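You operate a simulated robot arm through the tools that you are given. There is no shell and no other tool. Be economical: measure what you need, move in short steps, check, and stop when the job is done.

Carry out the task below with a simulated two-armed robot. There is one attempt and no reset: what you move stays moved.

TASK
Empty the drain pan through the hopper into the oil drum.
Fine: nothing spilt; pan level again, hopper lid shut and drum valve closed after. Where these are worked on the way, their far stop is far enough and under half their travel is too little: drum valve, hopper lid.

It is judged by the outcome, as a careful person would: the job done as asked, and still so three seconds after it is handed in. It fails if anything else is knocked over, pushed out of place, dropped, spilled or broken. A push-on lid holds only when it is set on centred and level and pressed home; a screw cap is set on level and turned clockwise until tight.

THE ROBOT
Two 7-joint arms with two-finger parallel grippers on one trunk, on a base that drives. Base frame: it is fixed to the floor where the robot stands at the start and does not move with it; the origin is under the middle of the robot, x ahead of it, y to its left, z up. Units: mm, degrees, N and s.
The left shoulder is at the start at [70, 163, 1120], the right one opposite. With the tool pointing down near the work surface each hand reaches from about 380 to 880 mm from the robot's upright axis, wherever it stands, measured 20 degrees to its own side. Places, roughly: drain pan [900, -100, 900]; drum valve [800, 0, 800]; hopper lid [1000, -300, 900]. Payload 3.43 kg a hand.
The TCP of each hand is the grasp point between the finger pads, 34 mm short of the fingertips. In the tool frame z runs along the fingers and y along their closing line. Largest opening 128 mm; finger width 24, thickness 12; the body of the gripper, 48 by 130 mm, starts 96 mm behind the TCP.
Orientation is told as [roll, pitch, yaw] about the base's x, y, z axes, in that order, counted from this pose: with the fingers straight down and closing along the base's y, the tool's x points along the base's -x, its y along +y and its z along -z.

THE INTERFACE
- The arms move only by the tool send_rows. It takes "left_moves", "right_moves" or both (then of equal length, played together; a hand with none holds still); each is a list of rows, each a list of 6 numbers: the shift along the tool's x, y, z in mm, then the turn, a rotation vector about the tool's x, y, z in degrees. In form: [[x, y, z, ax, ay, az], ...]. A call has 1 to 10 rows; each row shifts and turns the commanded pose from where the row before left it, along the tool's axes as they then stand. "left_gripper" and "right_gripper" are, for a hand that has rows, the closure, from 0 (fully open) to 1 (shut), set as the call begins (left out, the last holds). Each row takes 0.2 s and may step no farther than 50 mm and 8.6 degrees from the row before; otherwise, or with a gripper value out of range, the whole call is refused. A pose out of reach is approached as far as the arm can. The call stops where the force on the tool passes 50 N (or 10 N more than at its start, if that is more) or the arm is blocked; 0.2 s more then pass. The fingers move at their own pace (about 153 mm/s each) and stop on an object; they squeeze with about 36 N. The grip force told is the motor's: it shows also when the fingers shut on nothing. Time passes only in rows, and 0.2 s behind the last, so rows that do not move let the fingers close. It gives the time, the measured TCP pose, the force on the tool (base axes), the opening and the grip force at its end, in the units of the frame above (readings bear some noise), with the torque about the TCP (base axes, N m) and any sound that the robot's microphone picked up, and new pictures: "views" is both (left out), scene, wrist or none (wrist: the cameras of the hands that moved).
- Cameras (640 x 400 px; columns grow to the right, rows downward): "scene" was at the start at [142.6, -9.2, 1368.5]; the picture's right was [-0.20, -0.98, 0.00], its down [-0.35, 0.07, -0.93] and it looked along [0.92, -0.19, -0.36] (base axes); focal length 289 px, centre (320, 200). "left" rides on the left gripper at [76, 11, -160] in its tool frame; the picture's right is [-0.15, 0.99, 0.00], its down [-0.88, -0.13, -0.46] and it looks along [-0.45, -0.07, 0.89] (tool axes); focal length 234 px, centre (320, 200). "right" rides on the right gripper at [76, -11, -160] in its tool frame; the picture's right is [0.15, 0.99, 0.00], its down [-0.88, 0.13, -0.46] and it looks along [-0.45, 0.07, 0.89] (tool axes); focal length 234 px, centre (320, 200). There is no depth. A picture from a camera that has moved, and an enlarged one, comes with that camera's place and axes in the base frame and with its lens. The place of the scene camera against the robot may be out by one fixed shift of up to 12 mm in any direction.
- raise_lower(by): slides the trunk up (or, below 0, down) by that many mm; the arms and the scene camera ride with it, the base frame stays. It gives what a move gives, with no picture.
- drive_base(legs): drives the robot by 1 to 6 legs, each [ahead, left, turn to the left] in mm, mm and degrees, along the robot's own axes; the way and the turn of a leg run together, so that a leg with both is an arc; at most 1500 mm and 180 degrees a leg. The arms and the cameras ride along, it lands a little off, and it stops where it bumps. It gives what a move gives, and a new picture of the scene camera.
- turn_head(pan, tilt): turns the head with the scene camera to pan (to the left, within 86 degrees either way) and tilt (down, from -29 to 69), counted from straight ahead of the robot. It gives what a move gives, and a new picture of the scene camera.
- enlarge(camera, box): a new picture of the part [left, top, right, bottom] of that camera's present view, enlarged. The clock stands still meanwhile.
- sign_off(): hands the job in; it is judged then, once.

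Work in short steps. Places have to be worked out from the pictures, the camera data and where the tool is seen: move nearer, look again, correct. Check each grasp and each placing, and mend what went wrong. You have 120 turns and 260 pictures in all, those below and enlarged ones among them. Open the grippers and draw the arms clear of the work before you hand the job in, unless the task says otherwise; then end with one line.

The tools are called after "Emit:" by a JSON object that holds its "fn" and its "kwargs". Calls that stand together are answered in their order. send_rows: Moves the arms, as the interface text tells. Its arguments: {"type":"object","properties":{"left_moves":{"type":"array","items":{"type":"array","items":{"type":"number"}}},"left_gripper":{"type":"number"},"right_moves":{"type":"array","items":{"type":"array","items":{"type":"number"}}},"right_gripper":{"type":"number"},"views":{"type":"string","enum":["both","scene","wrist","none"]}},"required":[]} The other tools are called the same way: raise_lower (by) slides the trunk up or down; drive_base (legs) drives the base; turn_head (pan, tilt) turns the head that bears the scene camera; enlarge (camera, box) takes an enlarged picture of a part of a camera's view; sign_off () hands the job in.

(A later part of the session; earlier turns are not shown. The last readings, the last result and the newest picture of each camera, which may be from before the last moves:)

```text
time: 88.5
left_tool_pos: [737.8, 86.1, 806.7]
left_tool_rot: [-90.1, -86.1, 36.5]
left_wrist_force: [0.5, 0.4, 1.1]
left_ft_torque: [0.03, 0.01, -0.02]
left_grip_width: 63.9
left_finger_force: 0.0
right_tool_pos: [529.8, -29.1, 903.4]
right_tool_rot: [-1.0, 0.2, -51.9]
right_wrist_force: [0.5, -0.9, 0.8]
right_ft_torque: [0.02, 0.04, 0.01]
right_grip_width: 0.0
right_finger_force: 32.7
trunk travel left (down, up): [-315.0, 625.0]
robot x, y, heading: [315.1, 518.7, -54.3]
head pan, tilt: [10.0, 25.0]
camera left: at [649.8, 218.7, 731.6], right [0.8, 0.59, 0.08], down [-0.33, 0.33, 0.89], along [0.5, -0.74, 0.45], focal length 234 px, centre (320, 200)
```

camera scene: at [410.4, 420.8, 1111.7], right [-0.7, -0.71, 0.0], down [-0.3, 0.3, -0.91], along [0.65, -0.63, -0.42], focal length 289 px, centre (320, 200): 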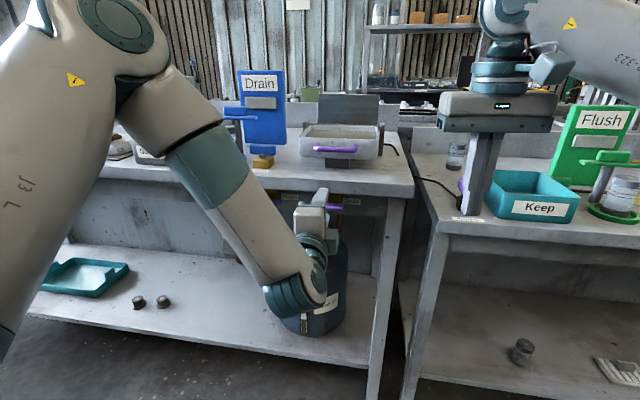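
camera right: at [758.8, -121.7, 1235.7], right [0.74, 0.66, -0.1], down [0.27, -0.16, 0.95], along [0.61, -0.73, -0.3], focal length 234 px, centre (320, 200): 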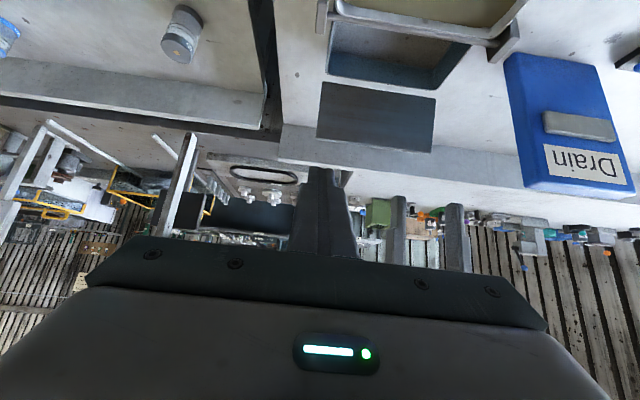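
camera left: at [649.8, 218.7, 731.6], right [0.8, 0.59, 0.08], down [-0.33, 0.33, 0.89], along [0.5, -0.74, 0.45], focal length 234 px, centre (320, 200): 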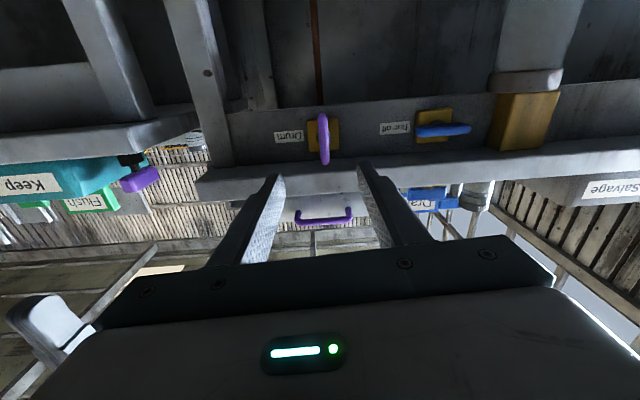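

Valve stays open. Raise the trunk 130 mm and roll the left hand +90° for the horizontal handle bar.

Emit:
{"fn": "raise_lower", "kwargs": {"by": 130}}

Emit:
{"fn": "send_rows", "kwargs": {"left_moves": [[0, 0, 0, 0, 0, 8.5], [0, 0, 0, 0, 0, 8.5], [0, 0, 0, 0, 0, 8.5], [0, 0, 0, 0, 0, 8.5], [0, 0, 0, 0, 0, 8.5], [0, 0, 0, 0, 0, 8.5], [0, 0, 0, 0, 0, 8.5], [0, 0, 0, 0, 0, 8.5], [0, 0, 0, 0, 0, 8.5], [0, 0, 0, 0, 0, 8.5]], "views": "none"}}

Emit:
{"fn": "drive_base", "kwargs": {"legs": [[70, 0, 0]]}}

Emit:
{"fn": "enlarge", "kwargs": {"camera": "left", "box": [0, 0, 640, 400]}}

Emit:
{"fn": "enlarge", "kwargs": {"camera": "right", "box": [0, 0, 640, 400]}}

```text
time: 90.1
left_tool_pos: [739.6, 84.9, 936.9]
left_tool_rot: [-89.1, -86.1, 35.5]
left_wrist_force: [-1.3, -0.3, -0.4]
left_ft_torque: [0.03, 0.03, 0.02]
left_grip_width: 64.1
left_finger_force: 0.1
right_tool_pos: [529.2, -29.9, 1033.1]
right_tool_rot: [-1.0, 0.2, -51.9]
right_wrist_force: [-0.2, 0.9, 0.5]
right_ft_torque: [0.01, -0.03, 0.02]
right_grip_width: 0.1
right_finger_force: 32.9
trunk travel left (down, up): [-445.0, 495.0]
robot x, y, heading: [309.9, 513.3, -54.1]
head pan, tilt: [10.0, 25.0]
```

```text
time: 92.3
left_tool_pos: [738.9, 84.8, 937.7]
left_tool_rot: [89.9, -8.8, -143.7]
left_wrist_force: [0.1, 0.5, 0.4]
left_ft_torque: [-0.01, -0.01, 0.02]
left_grip_width: 64.0
left_finger_force: 0.1
right_tool_pos: [529.4, -29.8, 1033.7]
right_tool_rot: [-1.0, 0.3, -51.9]
right_wrist_force: [0.9, 0.2, 0.5]
right_ft_torque: [0.0, 0.02, 0.01]
right_grip_width: 0.0
right_finger_force: 32.8
trunk travel left (down, up): [-445.0, 495.0]
robot x, y, heading: [314.4, 514.7, -54.4]
head pan, tilt: [10.0, 25.0]
```

```text
time: 93.3
left_tool_pos: [779.7, 29.7, 935.6]
left_tool_rot: [89.9, -8.9, -143.6]
left_wrist_force: [0.1, 0.0, -0.9]
left_ft_torque: [-0.06, 0.02, 0.0]
left_grip_width: 64.1
left_finger_force: 0.0
right_tool_pos: [570.6, -87.1, 1032.2]
right_tool_rot: [-1.0, 0.3, -51.9]
right_wrist_force: [0.2, -0.5, 0.1]
right_ft_torque: [0.04, 0.01, -0.01]
right_grip_width: 0.0
right_finger_force: 33.4
trunk travel left (down, up): [-445.0, 495.0]
robot x, y, heading: [352.6, 457.7, -54.5]
head pan, tilt: [10.0, 25.0]
camera scene: at [450.4, 363.2, 1206.6], right [-0.7, -0.71, 0.0], down [-0.3, 0.3, -0.91], along [0.65, -0.63, -0.42], focal length 289 px, centre (320, 200)
```

scene: 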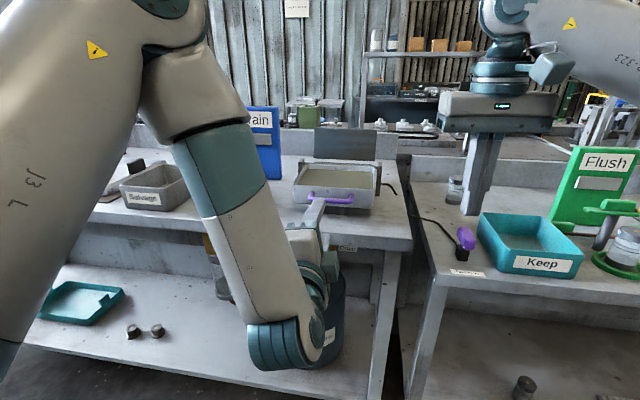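

```text
1.00 times, centred on (320, 200) of left (not enlarged: the box is as wide or as high as the picture)
camera zoom: at [747.7, 204.1, 936.5], right [0.01, 0.0, 1.0], down [-0.99, -0.16, 0.01], along [0.16, -0.99, 0.0], focal length 234 px, centre (320, 200)
```

zoom: 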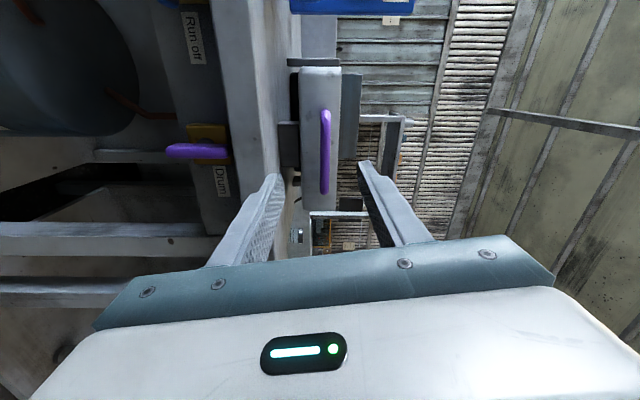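

```text
1.00 times, centred on (320, 200) of right (not enlarged: the box is as wide or as high as the picture)
camera zoom: at [517.7, -33.8, 1193.4], right [0.69, 0.73, -0.02], down [0.65, -0.61, 0.45], along [0.31, -0.32, -0.89], focal length 234 px, centre (320, 200)
```

zoom: 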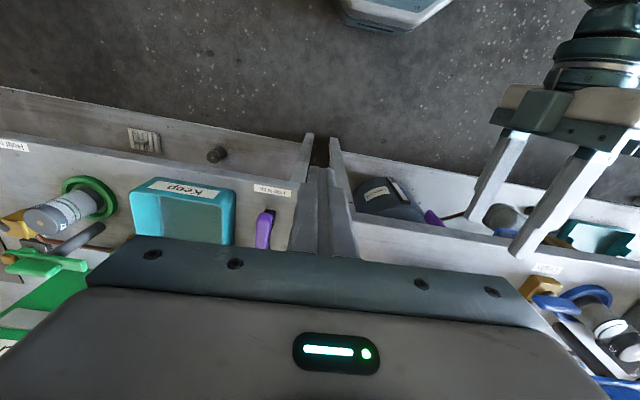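

Handle bar at D≈533, L≈658, z≈941. Now move the right camera over the switch for a close look.

Emit:
{"fn": "send_rows", "kwargs": {"right_moves": [[-34, -23, 17, 0, 0, 2.6], [-34, -23, 17, 0, 0, 0], [-35, -23, 17, 0, 0, 0], [0, 0, 0, 0, 0, 0]], "left_moves": [[0, 0, 0, 0, 0, 7], [3, 3, 0, 0, 0, 0], [3, 3, 0, 0, 0, 0], [0, 0, 0, 0, 0, 0]], "views": "wrist"}}

Emit:
{"fn": "enlarge", "kwargs": {"camera": "right", "box": [200, 120, 400, 245]}}

Emit:
{"fn": "enlarge", "kwargs": {"camera": "scene", "box": [420, 180, 540, 280]}}

```text
time: 94.3
left_tool_pos: [784.3, 34.6, 943.6]
left_tool_rot: [90.0, -2.0, -143.6]
left_wrist_force: [-0.3, 0.4, 0.8]
left_ft_torque: [-0.05, 0.0, 0.03]
left_grip_width: 64.1
left_finger_force: 0.1
right_tool_pos: [573.7, -209.3, 981.6]
right_tool_rot: [-0.9, 0.2, -54.4]
right_wrist_force: [-0.6, 0.9, 0.0]
right_ft_torque: [-0.01, 0.0, -0.02]
right_grip_width: 0.0
right_finger_force: 32.8
trunk travel left (down, up): [-445.0, 495.0]
robot x, y, heading: [353.3, 460.3, -54.2]
head pan, tilt: [10.0, 25.0]
camera right: at [523.3, -154.3, 1142.9], right [0.72, 0.69, -0.02], down [0.63, -0.64, 0.45], along [0.3, -0.33, -0.89], focal length 234 px, centre (320, 200)
camera left: at [751.9, 209.3, 952.7], right [-0.09, -0.07, 0.99], down [-0.98, -0.16, -0.1], along [0.16, -0.99, -0.05], focal length 234 px, centre (320, 200)
```

right: 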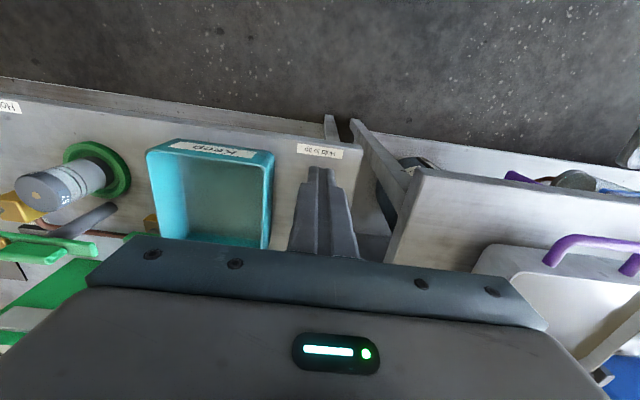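
left: 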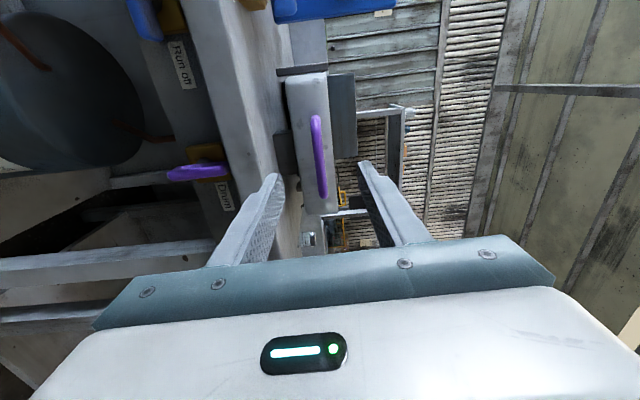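

```text
3.20 times, centred on (300, 182) of right
camera zoom: at [523.3, -154.3, 1142.9], right [0.72, 0.69, -0.02], down [0.63, -0.64, 0.45], along [0.3, -0.33, -0.89], focal length 749 px, centre (384, 256)
```

zoom: 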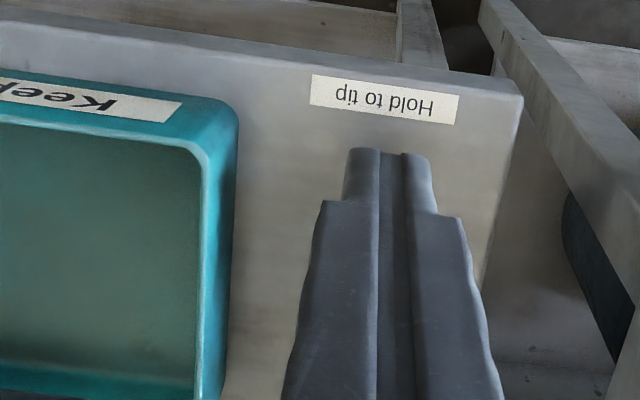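

```text
4.00 times, centred on (480, 230) of scene
camera zoom: at [449.4, 365.0, 1206.8], right [-0.7, -0.71, 0.0], down [-0.3, 0.3, -0.91], along [0.65, -0.63, -0.42], focal length 1155 px, centre (-320, 80)
```

zoom: 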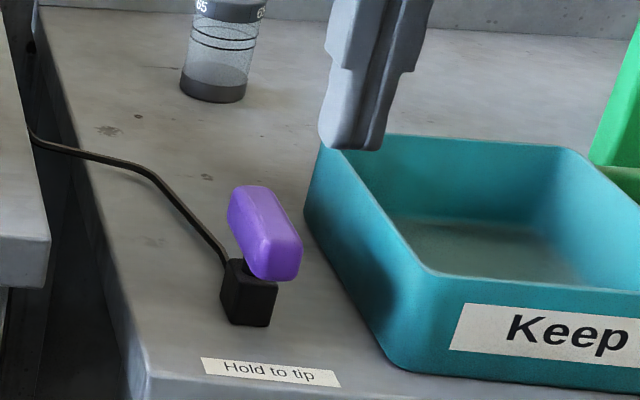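

The paddle hinges over a black block with its far end raised – it should be pressed down. First grip the pan handle with the left (without lifting), while the right moves over the paddle.

Emit:
{"fn": "send_rows", "kwargs": {"left_moves": [[0, 0, 20, 0, 0, 0], [0, -1, 20, 0, 0, 0], [0, 0, 20, 0, 0, 0], [0, 0, 18, 0, 0, 0], [0, 0, 14, 0, 0, 0], [0, 0, 0, 0, 0, 0]], "right_moves": [[-25, 0, 10, 0, 0, 0], [-25, 0, 10, 0, 0, 0], [-26, 0, 10, 0, 0, 0], [0, 0, 10, 0, 0, 0], [0, 0, 5, 0, 0, 0], [0, 0, 0, 0, 0, 0]], "left_gripper": 0.66, "views": "both"}}

Emit:
{"fn": "enlarge", "kwargs": {"camera": "scene", "box": [420, 150, 540, 250]}}

```text
time: 95.7
left_tool_pos: [836.6, -40.3, 942.7]
left_tool_rot: [89.9, -1.9, -143.6]
left_wrist_force: [0.5, -0.6, 0.2]
left_ft_torque: [0.01, 0.0, 0.01]
left_grip_width: 43.4
left_finger_force: 0.1
right_tool_pos: [616.6, -272.8, 937.6]
right_tool_rot: [-1.0, 0.3, -54.5]
right_wrist_force: [-0.2, 1.1, -0.1]
right_ft_torque: [-0.03, -0.04, -0.01]
right_grip_width: 0.0
right_finger_force: 33.0
trunk travel left (down, up): [-445.0, 495.0]
robot x, y, heading: [354.2, 459.2, -54.5]
head pan, tilt: [10.0, 25.0]
camera scene: at [449.2, 364.5, 1206.8], right [-0.7, -0.71, 0.0], down [-0.3, 0.3, -0.91], along [0.65, -0.63, -0.42], focal length 289 px, centre (320, 200)
camera right: at [567.3, -216.5, 1099.4], right [0.72, 0.69, -0.02], down [0.63, -0.64, 0.45], along [0.3, -0.33, -0.89], focal length 234 px, centre (320, 200)
camera left: at [804.4, 133.6, 951.6], right [-0.09, -0.07, 0.99], down [-0.98, -0.16, -0.1], along [0.16, -0.99, -0.05], focal length 234 px, centre (320, 200)
```

scene: 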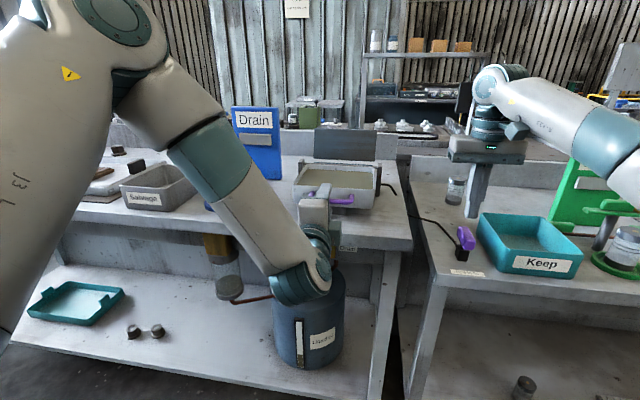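
right: 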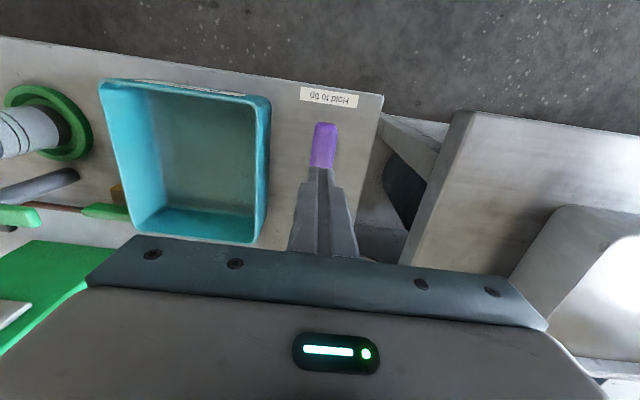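
left: 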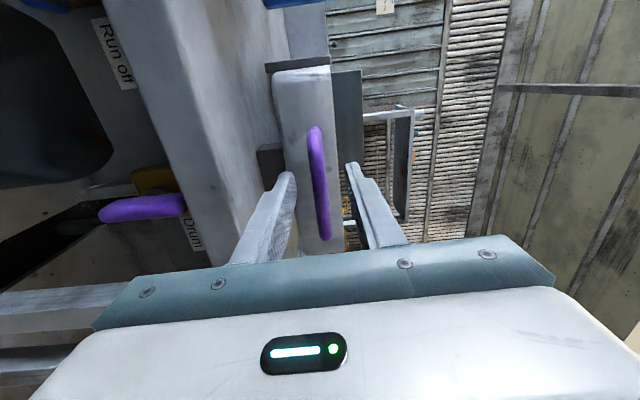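

```text
4.00 times, centred on (480, 200) of scene
camera zoom: at [449.2, 364.5, 1206.8], right [-0.7, -0.71, 0.0], down [-0.3, 0.3, -0.91], along [0.65, -0.63, -0.42], focal length 1155 px, centre (-320, 200)
```

zoom: 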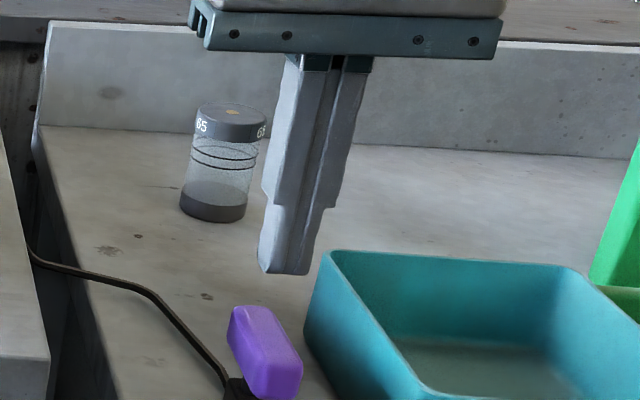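

Both aligned. Close the left on the handle and lower the right onto the paddle.

Emit:
{"fn": "send_rows", "kwargs": {"left_moves": [[0, 0, 0, 0, 0, 0], [0, 0, 0, 0, 0, 0], [0, 0, 0, 0, 0, 0], [0, 0, 0, 0, 0, 0], [0, 0, 0, 0, 0, 0], [0, 0, 0, 0, 0, 0]], "right_moves": [[0, 0, 5, 0, 0, 0], [0, 0, 5, 0, 0, 0], [0, 0, 5, 0, 0, 0], [0, 0, 5, 0, 0, 0], [0, 0, 5, 0, 0, 0], [0, 0, 0, 0, 0, 0]], "left_gripper": 1, "views": "wrist"}}

```text
time: 97.1
left_tool_pos: [837.2, -40.4, 942.3]
left_tool_rot: [89.8, -1.9, -143.6]
left_wrist_force: [1.2, 0.8, -0.7]
left_ft_torque: [0.68, -0.9, 0.06]
left_grip_width: 12.2
left_finger_force: 45.7
right_tool_pos: [617.1, -272.0, 912.3]
right_tool_rot: [-1.0, 0.3, -54.5]
right_wrist_force: [0.6, 0.3, -0.3]
right_ft_torque: [-0.01, -0.02, 0.03]
right_grip_width: 0.0
right_finger_force: 32.9
trunk travel left (down, up): [-445.0, 495.0]
robot x, y, heading: [355.1, 452.7, -54.6]
head pan, tilt: [10.0, 25.0]
camera right: at [567.2, -216.8, 1073.5], right [0.72, 0.69, -0.02], down [0.63, -0.64, 0.45], along [0.3, -0.33, -0.89], focal length 234 px, centre (320, 200)
camera left: at [804.5, 133.7, 951.4], right [-0.09, -0.07, 0.99], down [-0.98, -0.16, -0.1], along [0.16, -0.98, -0.05], focal length 234 px, centre (320, 200)
```

right: 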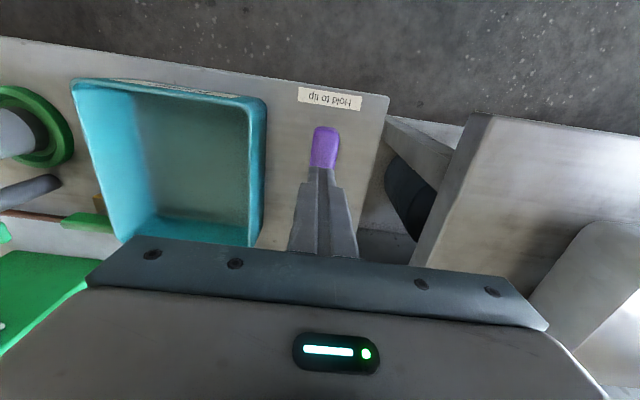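
left: 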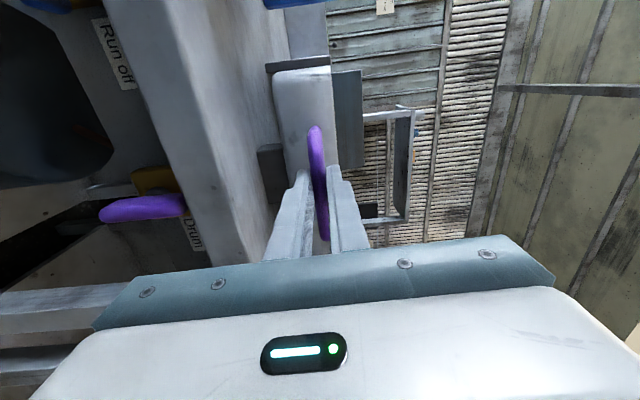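

Handle gripped. Continue lowering the right hand to feel the paddle.

Emit:
{"fn": "send_rows", "kwargs": {"right_moves": [[0, 0, 5, 0, 0, 0], [0, 0, 5, 0, 0, 0], [0, 0, 5, 0, 0, 0], [0, 0, 5, 0, 0, 0], [0, 0, 4, 0, 0, 0], [0, 0, 0, 0, 0, 0]], "views": "wrist"}}

Emit:
{"fn": "enlarge", "kwargs": {"camera": "scene", "box": [420, 180, 540, 280]}}

```text
time: 98.5
left_tool_pos: [836.9, -41.4, 943.5]
left_tool_rot: [89.9, -2.0, -143.6]
left_wrist_force: [5.5, -9.8, -4.2]
left_ft_torque: [0.8, -0.78, 0.09]
left_grip_width: 12.2
left_finger_force: 44.6
right_tool_pos: [617.6, -273.8, 892.0]
right_tool_rot: [-1.0, -0.1, -54.6]
right_wrist_force: [3.8, -8.3, 32.0]
right_ft_torque: [-0.29, -0.14, 0.16]
right_grip_width: 0.1
right_finger_force: 32.5
trunk travel left (down, up): [-445.0, 495.0]
robot x, y, heading: [356.0, 458.2, -54.6]
head pan, tilt: [10.0, 25.0]
camera right: at [566.3, -216.4, 1052.5], right [0.72, 0.69, -0.02], down [0.62, -0.64, 0.45], along [0.3, -0.34, -0.89], focal length 234 px, centre (320, 200)
```

right: 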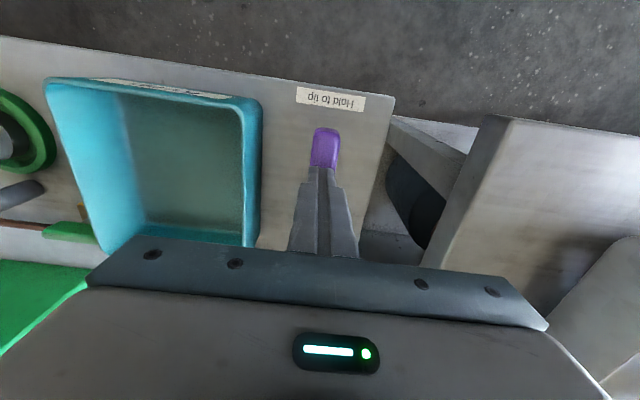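

```text
4.00 times, centred on (480, 230) of scene
camera zoom: at [449.6, 365.0, 1207.2], right [-0.7, -0.71, 0.0], down [-0.3, 0.3, -0.91], along [0.65, -0.63, -0.42], focal length 1155 px, centre (-320, 80)
```

zoom: 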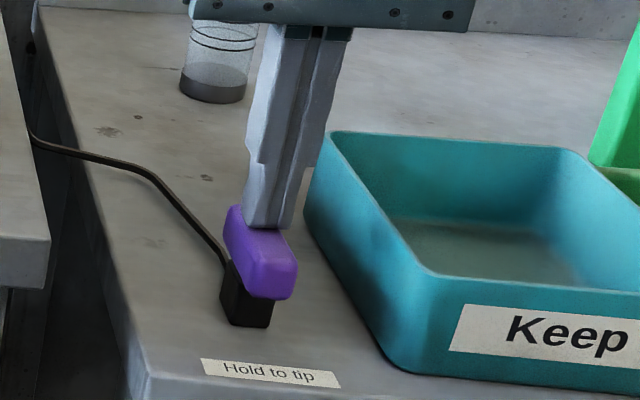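

The paddle pivoted down under 32 N. Test by lifting the handle ~5° about the pan's rear hinge.

Emit:
{"fn": "send_rows", "kwargs": {"left_moves": [[0, 4.4, 0, 1.25, 0, 0], [0, 4.4, 0, 1.25, 0, 0], [0, 4.4, 0.1, 1.25, 0, 0], [0, 0, 0, 0, 0, 0]], "views": "both"}}

```text
time: 99.5
left_tool_pos: [838.1, -39.1, 958.4]
left_tool_rot: [86.2, -1.9, -143.9]
left_wrist_force: [-10.9, -6.5, -4.0]
left_ft_torque: [0.79, -0.77, -1.03]
left_grip_width: 12.2
left_finger_force: 44.9
right_tool_pos: [616.1, -272.4, 893.2]
right_tool_rot: [-1.0, 0.1, -54.5]
right_wrist_force: [11.7, -11.9, 33.3]
right_ft_torque: [-0.35, -0.43, -0.05]
right_grip_width: 0.1
right_finger_force: 32.6
trunk travel left (down, up): [-445.0, 495.0]
robot x, y, heading: [353.2, 459.3, -54.7]
head pan, tilt: [10.0, 25.0]
camera scene: at [448.2, 365.6, 1207.0], right [-0.7, -0.71, 0.0], down [-0.3, 0.29, -0.91], along [0.65, -0.63, -0.42], focal length 289 px, centre (320, 200)
camera left: at [805.9, 133.8, 976.4], right [-0.05, -0.12, 0.99], down [-0.99, -0.15, -0.07], along [0.15, -0.98, -0.11], focal length 234 px, centre (320, 200)
```

scene: 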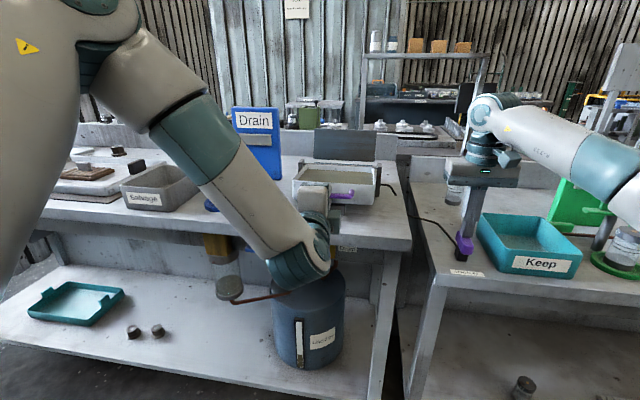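
left: 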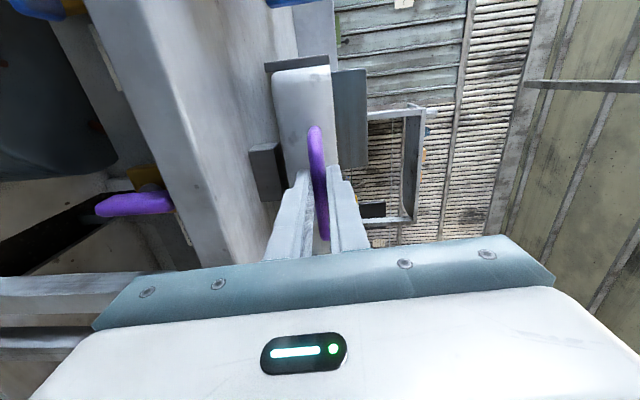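

The pan lifts freely, so the interlock is released. Continue slowly, 12.5° more.

Emit:
{"fn": "send_rows", "kwargs": {"left_moves": [[0, 8.85, 0.2, 2.5, 0, 0], [0, 8.85, 0.2, 2.5, 0, 0], [0, 8.85, 0.2, 2.5, 0, 0], [0, 8.85, 0.2, 2.5, 0, 0], [0, 8.85, 0.2, 2.5, 0, 0], [0, 0, 0, 0, 0, 0]], "views": "wrist"}}

Emit:
{"fn": "enlarge", "kwargs": {"camera": "scene", "box": [230, 100, 420, 240]}}

```text
time: 100.9
left_tool_pos: [840.7, -44.8, 1002.5]
left_tool_rot: [73.9, -1.8, -143.7]
left_wrist_force: [-31.0, -0.7, 0.9]
left_ft_torque: [0.6, -0.64, -0.99]
left_grip_width: 11.8
left_finger_force: 44.5
right_tool_pos: [613.4, -270.6, 891.8]
right_tool_rot: [-0.9, 0.1, -54.4]
right_wrist_force: [10.6, -1.6, 27.5]
right_ft_torque: [-0.04, -0.43, -0.04]
right_grip_width: 0.0
right_finger_force: 32.7
trunk travel left (down, up): [-445.0, 495.0]
robot x, y, heading: [352.8, 460.7, -54.6]
head pan, tilt: [10.0, 25.0]
camera left: at [815.6, 123.9, 1055.8], right [0.07, -0.29, 0.95], down [-0.99, -0.14, 0.03], along [0.12, -0.95, -0.3], focal length 234 px, centre (320, 200)
```

left: 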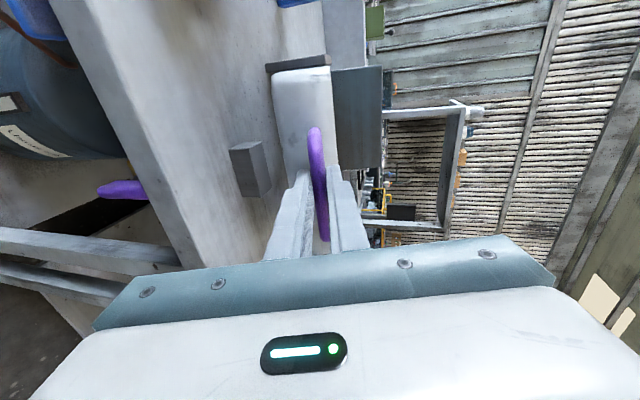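

```text
2.86 times, centred on (325, 170) of scene
camera zoom: at [445.1, 367.2, 1207.5], right [-0.7, -0.71, 0.0], down [-0.3, 0.29, -0.91], along [0.65, -0.64, -0.42], focal length 825 px, centre (306, 286)
```

zoom: 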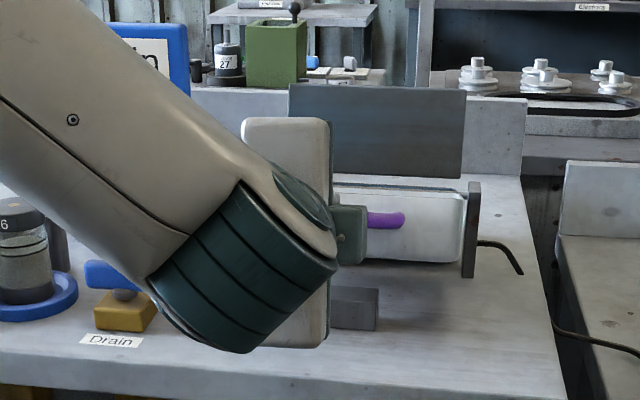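

Tipping well (~16°). There's some side/radial load (−25 N L, −18 N D); ease 4 mm right and 3 mm back and continue.

Emit:
{"fn": "send_rows", "kwargs": {"left_moves": [[-4, 2, -3, 0, 0, 0], [0, 9, 0.2, 2.5, 0, 0], [0, 9, 0.2, 2.5, 0, 0], [0, 9, 0.2, 2.5, 0, 0], [0, 9, 0.2, 2.5, 0, 0], [0, 9, 0.2, 2.5, 0, 0], [0, 0, 0, 0, 0, 0]], "views": "wrist"}}

Emit:
{"fn": "enlarge", "kwargs": {"camera": "scene", "box": [230, 70, 420, 210]}}

```text
time: 102.5
left_tool_pos: [850.4, -56.3, 1046.8]
left_tool_rot: [61.4, -1.9, -143.5]
left_wrist_force: [-5.9, 3.1, -1.2]
left_ft_torque: [0.93, -1.14, 0.37]
left_grip_width: 12.1
left_finger_force: 45.7
right_tool_pos: [613.4, -271.3, 891.4]
right_tool_rot: [-0.9, -0.2, -54.6]
right_wrist_force: [-9.0, -1.6, 28.0]
right_ft_torque: [0.0, 0.28, 0.04]
right_grip_width: 0.0
right_finger_force: 32.8
trunk travel left (down, up): [-445.0, 495.0]
robot x, y, heading: [354.9, 459.8, -54.2]
head pan, tilt: [10.0, 25.0]
camera left: at [833.8, 100.4, 1131.4], right [0.19, -0.45, 0.87], down [-0.98, -0.15, 0.13], along [0.07, -0.88, -0.47], focal length 234 px, centre (320, 200)
```

left: 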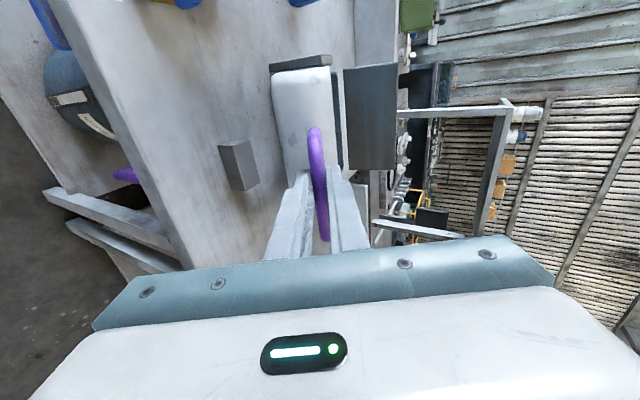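

```text
2.86 times, centred on (325, 140) of scene
camera zoom: at [446.3, 367.8, 1207.4], right [-0.7, -0.72, 0.0], down [-0.3, 0.29, -0.91], along [0.65, -0.63, -0.42], focal length 825 px, centre (306, 371)
```

zoom: 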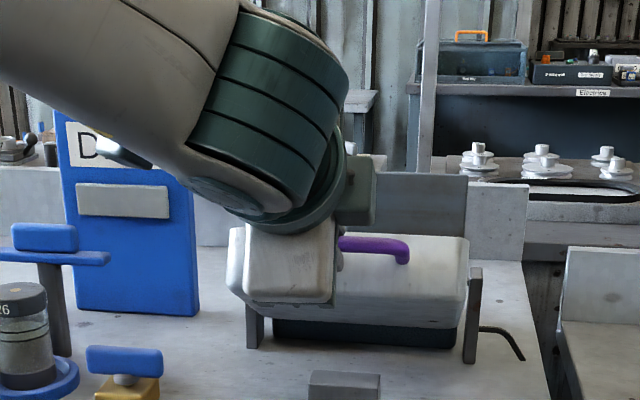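

Low loads now, ~29° tipped. Continue another 12.5°, with a pause for draining.

Emit:
{"fn": "send_rows", "kwargs": {"left_moves": [[0, 9, 0.2, 2.5, 0, 0], [0, 9, 0.2, 2.5, 0, 0], [0, 9, 0.2, 2.5, 0, 0], [0, 9, 0.2, 2.5, 0, 0], [0, 9, 0.2, 2.5, 0, 0], [0, 0, 0, 0, 0, 0], [0, 0, 0, 0, 0, 0]], "views": "none"}}

Emit:
{"fn": "send_rows", "kwargs": {"left_moves": [[0, 9, 0.2, 2.5, 0, 0], [0, 9, 0.2, 2.5, 0, 0], [0, 9, 0.2, 2.5, 0, 0], [0, 9, 0.2, 2.5, 0, 0], [0, 9, 0.2, 2.5, 0, 0], [0, 0, 0, 0, 0, 0], [0, 0, 0, 0, 0, 0]], "views": "both"}}

```text
time: 104.1
left_tool_pos: [855.1, -61.7, 1062.9]
left_tool_rot: [56.6, -1.9, -143.6]
left_wrist_force: [-7.1, 12.4, 8.3]
left_ft_torque: [0.54, -0.92, -0.41]
left_grip_width: 12.2
left_finger_force: 44.7
left hand out of reach, approached as far as the arm can: row 3, 4, 5
right_tool_pos: [615.5, -269.6, 892.4]
right_tool_rot: [-1.0, 0.0, -54.6]
right_wrist_force: [-2.5, -11.6, 24.6]
right_ft_torque: [-0.41, 0.04, -0.03]
right_grip_width: 0.0
right_finger_force: 33.3
trunk travel left (down, up): [-445.0, 495.0]
robot x, y, heading: [352.1, 460.6, -54.2]
head pan, tilt: [10.0, 25.0]
```

```text
time: 105.7
left_tool_pos: [854.7, -61.4, 1062.1]
left_tool_rot: [56.6, -2.1, -143.6]
left_wrist_force: [-10.2, 10.3, 5.4]
left_ft_torque: [0.64, -0.76, -0.46]
left_grip_width: 11.9
left_finger_force: 45.1
left hand out of reach, approached as far as the arm can: row 1, 2, 3, 4, 5
right_tool_pos: [614.2, -269.8, 891.6]
right_tool_rot: [-1.0, 0.1, -54.4]
right_wrist_force: [0.4, -5.6, 25.4]
right_ft_torque: [-0.2, -0.05, 0.01]
right_grip_width: 0.0
right_finger_force: 33.0
trunk travel left (down, up): [-445.0, 495.0]
robot x, y, heading: [352.6, 463.9, -54.5]
head pan, tilt: [10.0, 25.0]
camera scene: at [446.4, 368.6, 1207.4], right [-0.7, -0.71, 0.0], down [-0.3, 0.29, -0.91], along [0.65, -0.64, -0.42], focal length 289 px, centre (320, 200)
camera left: at [844.1, 87.6, 1157.6], right [0.23, -0.51, 0.83], down [-0.97, -0.16, 0.17], along [0.04, -0.85, -0.53], focal length 234 px, centre (320, 200)
```

scene: 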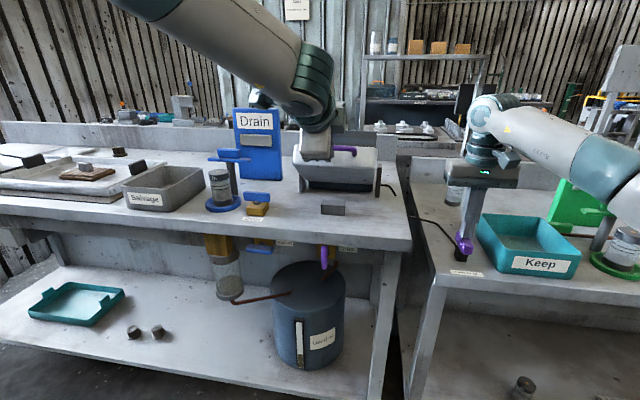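
left: 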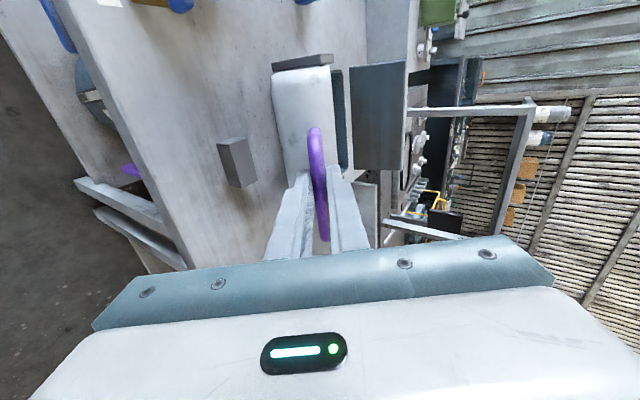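

The wrist can't rotate further in that direction; keep orientation and translate along the arc, letting the round bar turn in the pads.

Emit:
{"fn": "send_rows", "kwargs": {"left_moves": [[0, 8.3, 0.2, 0, 0, 0], [0, 8.3, 0.8, 0, 0, 0], [0, 8.3, 1.2, 0, 0, 0], [0, 8.2, 1.6, 0, 0, 0], [0, 0, 0, 0, 0, 0]], "views": "wrist"}}

```text
time: 106.9
left_tool_pos: [854.3, -62.0, 1063.1]
left_tool_rot: [56.7, -2.1, -143.6]
left_wrist_force: [-8.9, 7.1, 4.4]
left_ft_torque: [0.54, -0.68, -0.64]
left_grip_width: 11.9
left_finger_force: 45.8
left hand out of reach, approached as far as the arm can: row 1, 2, 3, 4
right_tool_pos: [615.1, -268.0, 892.2]
right_tool_rot: [-1.0, 0.0, -54.4]
right_wrist_force: [0.1, 0.1, 25.3]
right_ft_torque: [-0.01, -0.02, 0.02]
right_grip_width: 0.2
right_finger_force: 32.6
trunk travel left (down, up): [-445.0, 495.0]
robot x, y, heading: [353.0, 456.6, -54.4]
head pan, tilt: [10.0, 25.0]
camera left: at [844.2, 87.6, 1157.7], right [0.23, -0.51, 0.83], down [-0.97, -0.16, 0.17], along [0.04, -0.85, -0.53], focal length 234 px, centre (320, 200)
```

left: 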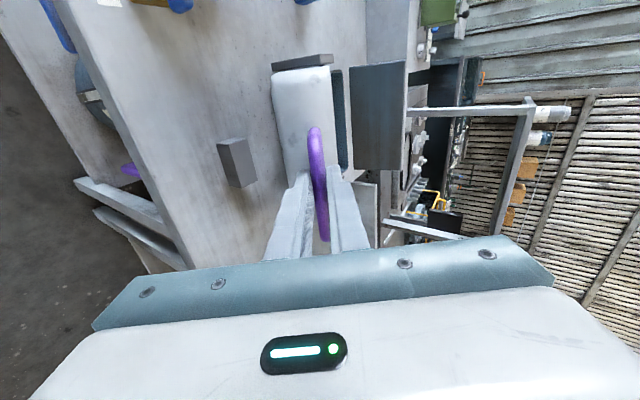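

The arm posture limits further lift. Plan: lower the pan back, regrip from above with fingers down (closing fore-aft), which suits the arm. Lower it now with the switch still held.

Emit:
{"fn": "send_rows", "kwargs": {"left_moves": [[0, -9.4, 0.7, -2.5, 0, 0], [0, -9.4, 0.7, -2.5, 0, 0], [0, -9.4, 0.7, -2.5, 0, 0], [0, -9.4, 0.7, -2.5, 0, 0], [0, -9.4, 0.7, -2.5, 0, 0], [0, -9.4, 0.7, -2.5, 0, 0], [0, -9.4, 0.7, -2.5, 0, 0], [0, 0, 0, 0, 0, 0]], "views": "none"}}

Emit:
{"fn": "send_rows", "kwargs": {"left_moves": [[0, -9.4, 0.7, -2.5, 0, 0], [0, -9.4, 0.7, -2.5, 0, 0], [0, -9.4, 0.7, -2.5, 0, 0], [0, -9.4, 0.7, -2.5, 0, 0], [0, 0, 0, 0, 0, 0]], "views": "wrist"}}

```text
time: 108.7
left_tool_pos: [841.2, -42.7, 999.2]
left_tool_rot: [73.9, -2.0, -143.4]
left_wrist_force: [4.5, 7.9, -2.5]
left_ft_torque: [0.8, -1.03, 0.39]
left_grip_width: 12.5
left_finger_force: 44.7
right_tool_pos: [614.9, -268.9, 893.4]
right_tool_rot: [-1.2, 0.0, -54.5]
right_wrist_force: [-12.5, 5.3, 27.4]
right_ft_torque: [0.13, 0.35, 0.01]
right_grip_width: 0.0
right_finger_force: 32.7
trunk travel left (down, up): [-445.0, 495.0]
robot x, y, heading: [351.2, 460.4, -54.4]
head pan, tilt: [10.0, 25.0]
```

```text
time: 109.9
left_tool_pos: [837.3, -41.1, 962.1]
left_tool_rot: [84.0, -2.1, -143.3]
left_wrist_force: [20.4, 4.0, -1.8]
left_ft_torque: [0.67, -1.03, 1.01]
left_grip_width: 12.0
left_finger_force: 45.0
right_tool_pos: [618.0, -270.1, 892.4]
right_tool_rot: [-1.2, 0.0, -54.4]
right_wrist_force: [-15.2, 2.9, 31.0]
right_ft_torque: [0.06, 0.49, -0.01]
right_grip_width: 0.0
right_finger_force: 32.7
trunk travel left (down, up): [-445.0, 495.0]
robot x, y, heading: [354.0, 459.3, -54.6]
head pan, tilt: [10.0, 25.0]
camera left: at [806.6, 132.3, 987.6], right [-0.03, -0.15, 0.99], down [-0.99, -0.15, -0.05], along [0.16, -0.98, -0.14], focal length 234 px, centre (320, 200)
```

left: 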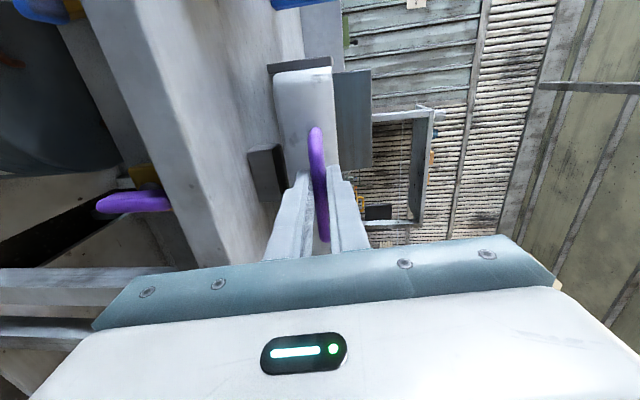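

Lower the last ~20 mm to the rest block, easing left a little.

Emit:
{"fn": "send_rows", "kwargs": {"left_moves": [[3, -6, 0.3, -1.6, 0, 0], [0, -6, 0.3, -1.6, 0, 0], [0, -5, 0.2, -1.3, 0, 0], [0, -3, 0, -0.7, 0, 0], [0, 0, 0, 0, 0, 0]], "views": "wrist"}}

```text
time: 111.1
left_tool_pos: [838.8, -40.1, 941.7]
left_tool_rot: [89.1, -2.2, -143.7]
left_wrist_force: [17.1, -21.9, 1.1]
left_ft_torque: [0.56, -0.9, -0.46]
left_grip_width: 12.4
left_finger_force: 44.6
right_tool_pos: [617.1, -270.8, 892.1]
right_tool_rot: [-1.0, 0.2, -54.5]
right_wrist_force: [-6.6, 13.2, 34.7]
right_ft_torque: [0.48, 0.18, 0.06]
right_grip_width: 0.0
right_finger_force: 33.0
trunk travel left (down, up): [-445.0, 495.0]
robot x, y, heading: [350.8, 460.6, -54.3]
head pan, tilt: [10.0, 25.0]
camera left: at [806.1, 133.4, 953.6], right [-0.08, -0.08, 0.99], down [-0.98, -0.16, -0.09], along [0.16, -0.98, -0.06], focal length 234 px, centre (320, 200)
```

left: 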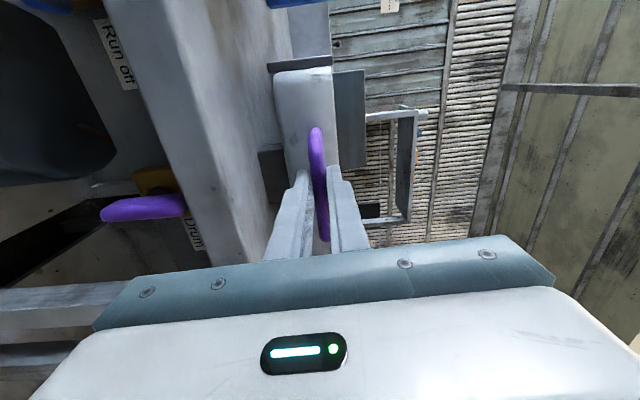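

Pan is back down. Release, retract the left, lift the right, and raise the trunk to give space for reorienting.

Emit:
{"fn": "send_rows", "kwargs": {"left_moves": [[0, 0, 0, 0, 0, 0], [0, 0, 0, 0, 0, 0], [0, 0, -30, 0, 0, 0], [0, 0, -35, 0, 0, 0], [0, 0, -35, 0, 0, 0]], "right_moves": [[0, 0, -5, 0, 0, 0], [0, 0, -15, 0, 0, 0], [0, 0, -30, 0, 0, 0], [0, 0, -30, 0, 0, 0], [0, 0, 0, 0, 0, 0]], "left_gripper": 0.6, "views": "scene"}}

Emit:
{"fn": "raise_lower", "kwargs": {"by": 155}}

Emit:
{"fn": "send_rows", "kwargs": {"left_moves": [[0, 0, 0, 0, 0, -8.5], [0, 0, 0, 0, 0, -8.5], [0, 0, 0, 0, 0, -8.5], [0, 0, 0, 0, 0, -8.5], [0, 0, 0, 0, 0, -8.5], [0, 0, 0, 0, 0, -8.5], [0, 0, 0, 0, 0, -8.5], [0, 0, 0, 0, 0, -8.5], [0, 0, 0, 0, 0, -8.5], [0, 0, 0, 0, 0, -8.5]], "views": "none"}}

Emit:
{"fn": "send_rows", "kwargs": {"left_moves": [[0, 0, 0, 0, 8.5, 0], [0, 0, 0, 0, 8.5, 0], [0, 0, 0, 0, 8.5, 0], [0, 0, 0, 0, 8.5, 0], [0, 0, 0, 0, 8.5, 0], [0, 0, 0, 0, 8.5, 0], [0, 0, 0, 0, 8.5, 0], [0, 0, 0, 0, 8.5, 0], [0, 0, 0, 0, 8.5, 0], [0, 0, 0, 0, 8.5, 0]], "views": "scene"}}

```text
time: 112.3
left_tool_pos: [779.1, 39.3, 944.3]
left_tool_rot: [89.1, -1.8, -143.6]
left_wrist_force: [-0.1, 0.6, -0.4]
left_ft_torque: [0.0, 0.02, -0.01]
left_grip_width: 51.5
left_finger_force: 0.1
right_tool_pos: [617.1, -270.1, 968.7]
right_tool_rot: [-1.0, 0.3, -54.5]
right_wrist_force: [-0.8, 0.1, 0.2]
right_ft_torque: [0.04, 0.0, -0.01]
right_grip_width: 0.0
right_finger_force: 33.0
trunk travel left (down, up): [-445.0, 495.0]
robot x, y, heading: [351.7, 463.2, -54.4]
head pan, tilt: [10.0, 25.0]
camera scene: at [448.6, 364.1, 1206.8], right [-0.7, -0.71, 0.0], down [-0.3, 0.3, -0.91], along [0.65, -0.63, -0.42], focal length 289 px, centre (320, 200)
```

scene: 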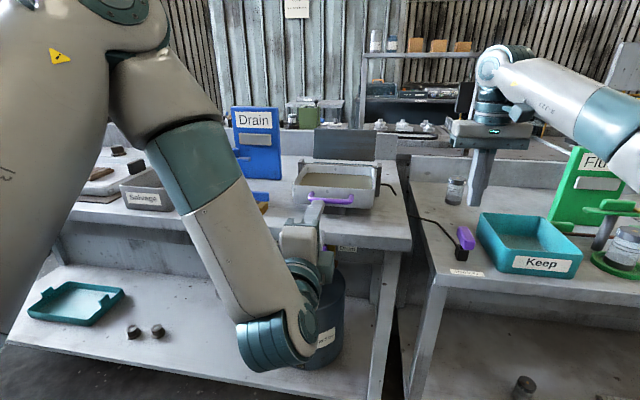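

```text
time: 114.1
left_tool_pos: [780.6, 38.7, 1098.2]
left_tool_rot: [89.0, -2.1, -143.7]
left_wrist_force: [-0.8, -0.3, 0.2]
left_ft_torque: [0.02, 0.0, 0.04]
left_grip_width: 51.2
left_finger_force: 0.1
right_tool_pos: [619.1, -271.1, 1122.5]
right_tool_rot: [-1.0, 0.3, -54.5]
right_wrist_force: [0.0, -0.2, -0.1]
right_ft_torque: [0.02, 0.01, -0.01]
right_grip_width: 0.2
right_finger_force: 32.5
trunk travel left (down, up): [-600.0, 340.0]
robot x, y, heading: [350.5, 460.8, -54.5]
head pan, tilt: [10.0, 25.0]
```

```text
time: 116.3
left_tool_pos: [780.1, 38.6, 1100.0]
left_tool_rot: [70.4, -86.9, -124.2]
left_wrist_force: [-0.9, -0.5, 0.3]
left_ft_torque: [0.0, 0.03, -0.03]
left_grip_width: 51.3
left_finger_force: 0.1
right_tool_pos: [618.8, -272.2, 1122.6]
right_tool_rot: [-1.0, 0.3, -54.4]
right_wrist_force: [0.1, 0.2, -0.6]
right_ft_torque: [0.0, 0.01, -0.04]
right_grip_width: 0.0
right_finger_force: 33.3
trunk travel left (down, up): [-600.0, 340.0]
robot x, y, heading: [355.3, 458.2, -54.7]
head pan, tilt: [10.0, 25.0]
```

```text
time: 118.5
left_tool_pos: [780.3, 38.3, 1098.7]
left_tool_rot: [3.0, -3.7, -53.8]
left_wrist_force: [-0.6, 0.3, 0.0]
left_ft_torque: [0.0, 0.02, -0.02]
left_grip_width: 51.2
left_finger_force: 0.1
right_tool_pos: [618.8, -272.1, 1122.7]
right_tool_rot: [-0.9, 0.3, -54.5]
right_wrist_force: [-0.1, 0.3, 0.2]
right_ft_torque: [0.02, -0.01, 0.01]
right_grip_width: 0.1
right_finger_force: 33.3
trunk travel left (down, up): [-600.0, 340.0]
robot x, y, heading: [351.6, 462.0, -54.2]
head pan, tilt: [10.0, 25.0]
camera scene: at [450.0, 363.2, 1361.6], right [-0.7, -0.71, 0.0], down [-0.3, 0.3, -0.91], along [0.65, -0.63, -0.42], focal length 289 px, centre (320, 200)
```

scene: 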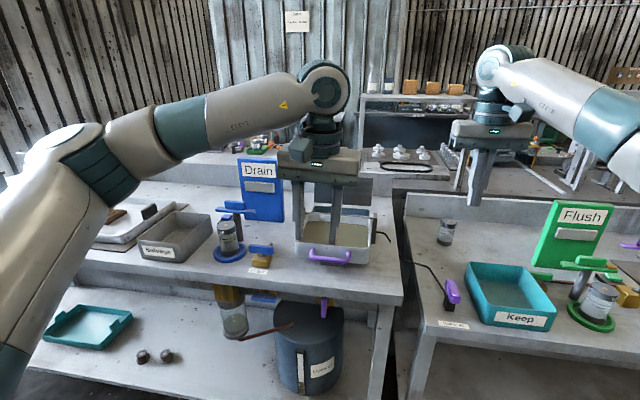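

Left hand is pointing down. Now yaw it so the pads close fore-aft, and drive 120 mm closer.

Emit:
{"fn": "send_rows", "kwargs": {"left_moves": [[0, 0, 0, 3, 3.7, 8], [0, 0, 0, 0, 0, 8.5], [0, 0, 0, 0, 0, 8.5], [0, 0, 0, 0, 0, 8.5], [0, 0, 0, 0, 0, 8.5], [0, 0, 0, 0, 0, 8.5], [0, 0, 0, 0, 0, 8.5], [0, 0, 0, 0, 0, 8.5], [0, 0, 0, 0, 0, 8.5], [0, 0, 0, 0, 0, 8.5]], "views": "none"}}

Emit:
{"fn": "drive_base", "kwargs": {"legs": [[120, 0, 0]]}}

Emit:
{"fn": "enlarge", "kwargs": {"camera": "left", "box": [0, 0, 640, 400]}}

```text
refused: row 1 steps farther than a row can; nothing moved
```

```text
time: 119.7
left_tool_pos: [849.7, -58.4, 1099.3]
left_tool_rot: [3.1, -4.0, -53.9]
left_wrist_force: [0.2, -0.4, -0.5]
left_ft_torque: [0.01, 0.0, 0.01]
left_grip_width: 51.0
left_finger_force: 0.0
right_tool_pos: [688.4, -368.2, 1123.7]
right_tool_rot: [-1.0, 0.2, -54.6]
right_wrist_force: [0.1, 1.2, 0.0]
right_ft_torque: [0.03, 0.02, -0.01]
right_grip_width: 0.0
right_finger_force: 33.5
trunk travel left (down, up): [-600.0, 340.0]
robot x, y, heading: [422.5, 359.4, -54.3]
head pan, tilt: [10.0, 25.0]
camera scene: at [519.6, 266.6, 1361.9], right [-0.7, -0.71, 0.0], down [-0.3, 0.3, -0.91], along [0.65, -0.63, -0.42], focal length 289 px, centre (320, 200)
```

scene: 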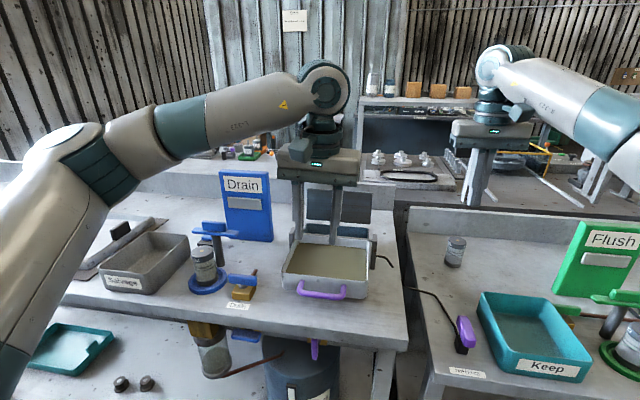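

```text
1.00 times, centred on (320, 200) of left (not enlarged: the box is as wide or as high as the picture)
camera zoom: at [801.8, 14.1, 1254.1], right [0.88, 0.47, 0.06], down [0.37, -0.78, 0.51], along [0.29, -0.43, -0.86], focal length 234 px, centre (320, 200)
```

zoom: 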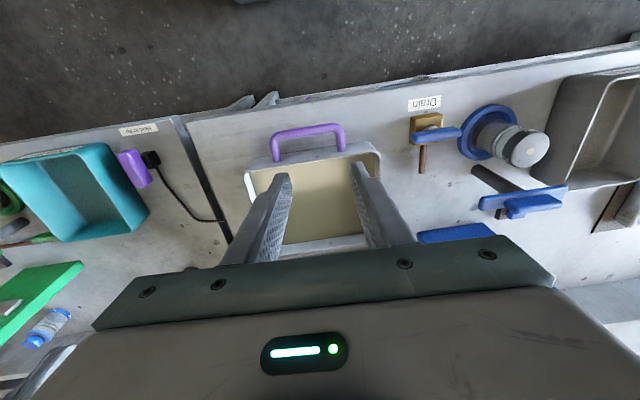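

Oil level in the pan is already lower. Redo the yaw rotation in allowed steps.

Emit:
{"fn": "send_rows", "kwargs": {"left_moves": [[0, 0, 0, 3, 3.7, 0], [0, 0, 0, 0, 0, 8.5], [0, 0, 0, 0, 0, 8.5], [0, 0, 0, 0, 0, 8.5], [0, 0, 0, 0, 0, 8.5], [0, 0, 0, 0, 0, 8.5], [0, 0, 0, 0, 0, 8.5], [0, 0, 0, 0, 0, 8.5], [0, 0, 0, 0, 0, 8.5], [0, 0, 0, 0, 0, 8.5]], "views": "none"}}

Emit:
{"fn": "send_rows", "kwargs": {"left_moves": [[0, 0, 0, 0, 0, 7], [0, 0, 0, 0, 0, 7], [0, 0, 0, 0, 0, 0]], "views": "both"}}

```text
time: 121.9
left_tool_pos: [806.2, -28.6, 1092.0]
left_tool_rot: [0.4, -0.1, -130.2]
left_wrist_force: [0.0, 0.0, -0.3]
left_ft_torque: [-0.01, -0.03, -0.02]
left_grip_width: 50.9
left_finger_force: 0.2
left hand out of reach, approached as far as the arm can: row 9, 10
right_tool_pos: [687.5, -368.7, 1124.4]
right_tool_rot: [-0.9, 0.2, -54.4]
right_wrist_force: [-0.3, 0.0, -0.1]
right_ft_torque: [-0.01, -0.02, 0.0]
right_grip_width: 0.0
right_finger_force: 33.3
trunk travel left (down, up): [-600.0, 340.0]
robot x, y, heading: [423.7, 361.5, -54.6]
head pan, tilt: [10.0, 25.0]
```

```text
time: 122.7
left_tool_pos: [748.3, 14.5, 1081.9]
left_tool_rot: [0.3, 0.0, -144.1]
left_wrist_force: [0.7, 0.6, -0.1]
left_ft_torque: [-0.04, 0.03, 0.02]
left_grip_width: 51.1
left_finger_force: 0.0
left hand out of reach, approached as far as the arm can: row 1, 2
right_tool_pos: [688.4, -368.9, 1124.2]
right_tool_rot: [-1.0, 0.3, -54.4]
right_wrist_force: [0.0, -0.4, 0.4]
right_ft_torque: [0.0, -0.01, 0.02]
right_grip_width: 0.0
right_finger_force: 32.9
trunk travel left (down, up): [-600.0, 340.0]
robot x, y, heading: [422.6, 358.9, -54.5]
head pan, tilt: [10.0, 25.0]
camera scene: at [520.4, 266.1, 1361.7], right [-0.7, -0.71, 0.0], down [-0.3, 0.3, -0.91], along [0.65, -0.63, -0.42], focal length 289 px, centre (320, 200)
camera left: at [817.5, 50.5, 1242.6], right [0.46, -0.89, 0.01], down [-0.79, -0.41, 0.45], along [-0.4, -0.21, -0.89], focal length 234 px, centre (320, 200)
```

scene: 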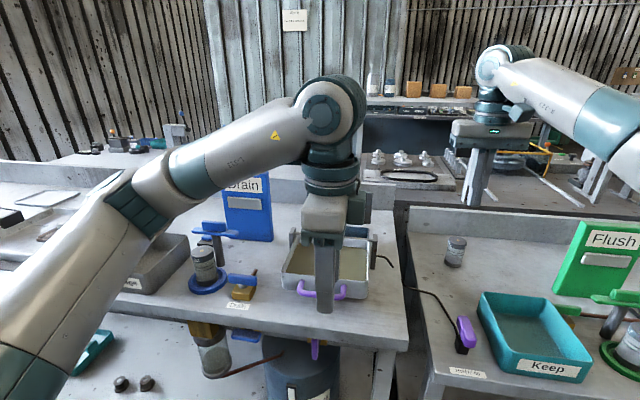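
left: 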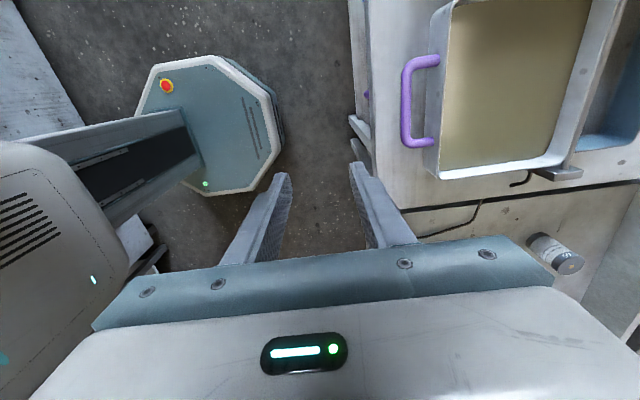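

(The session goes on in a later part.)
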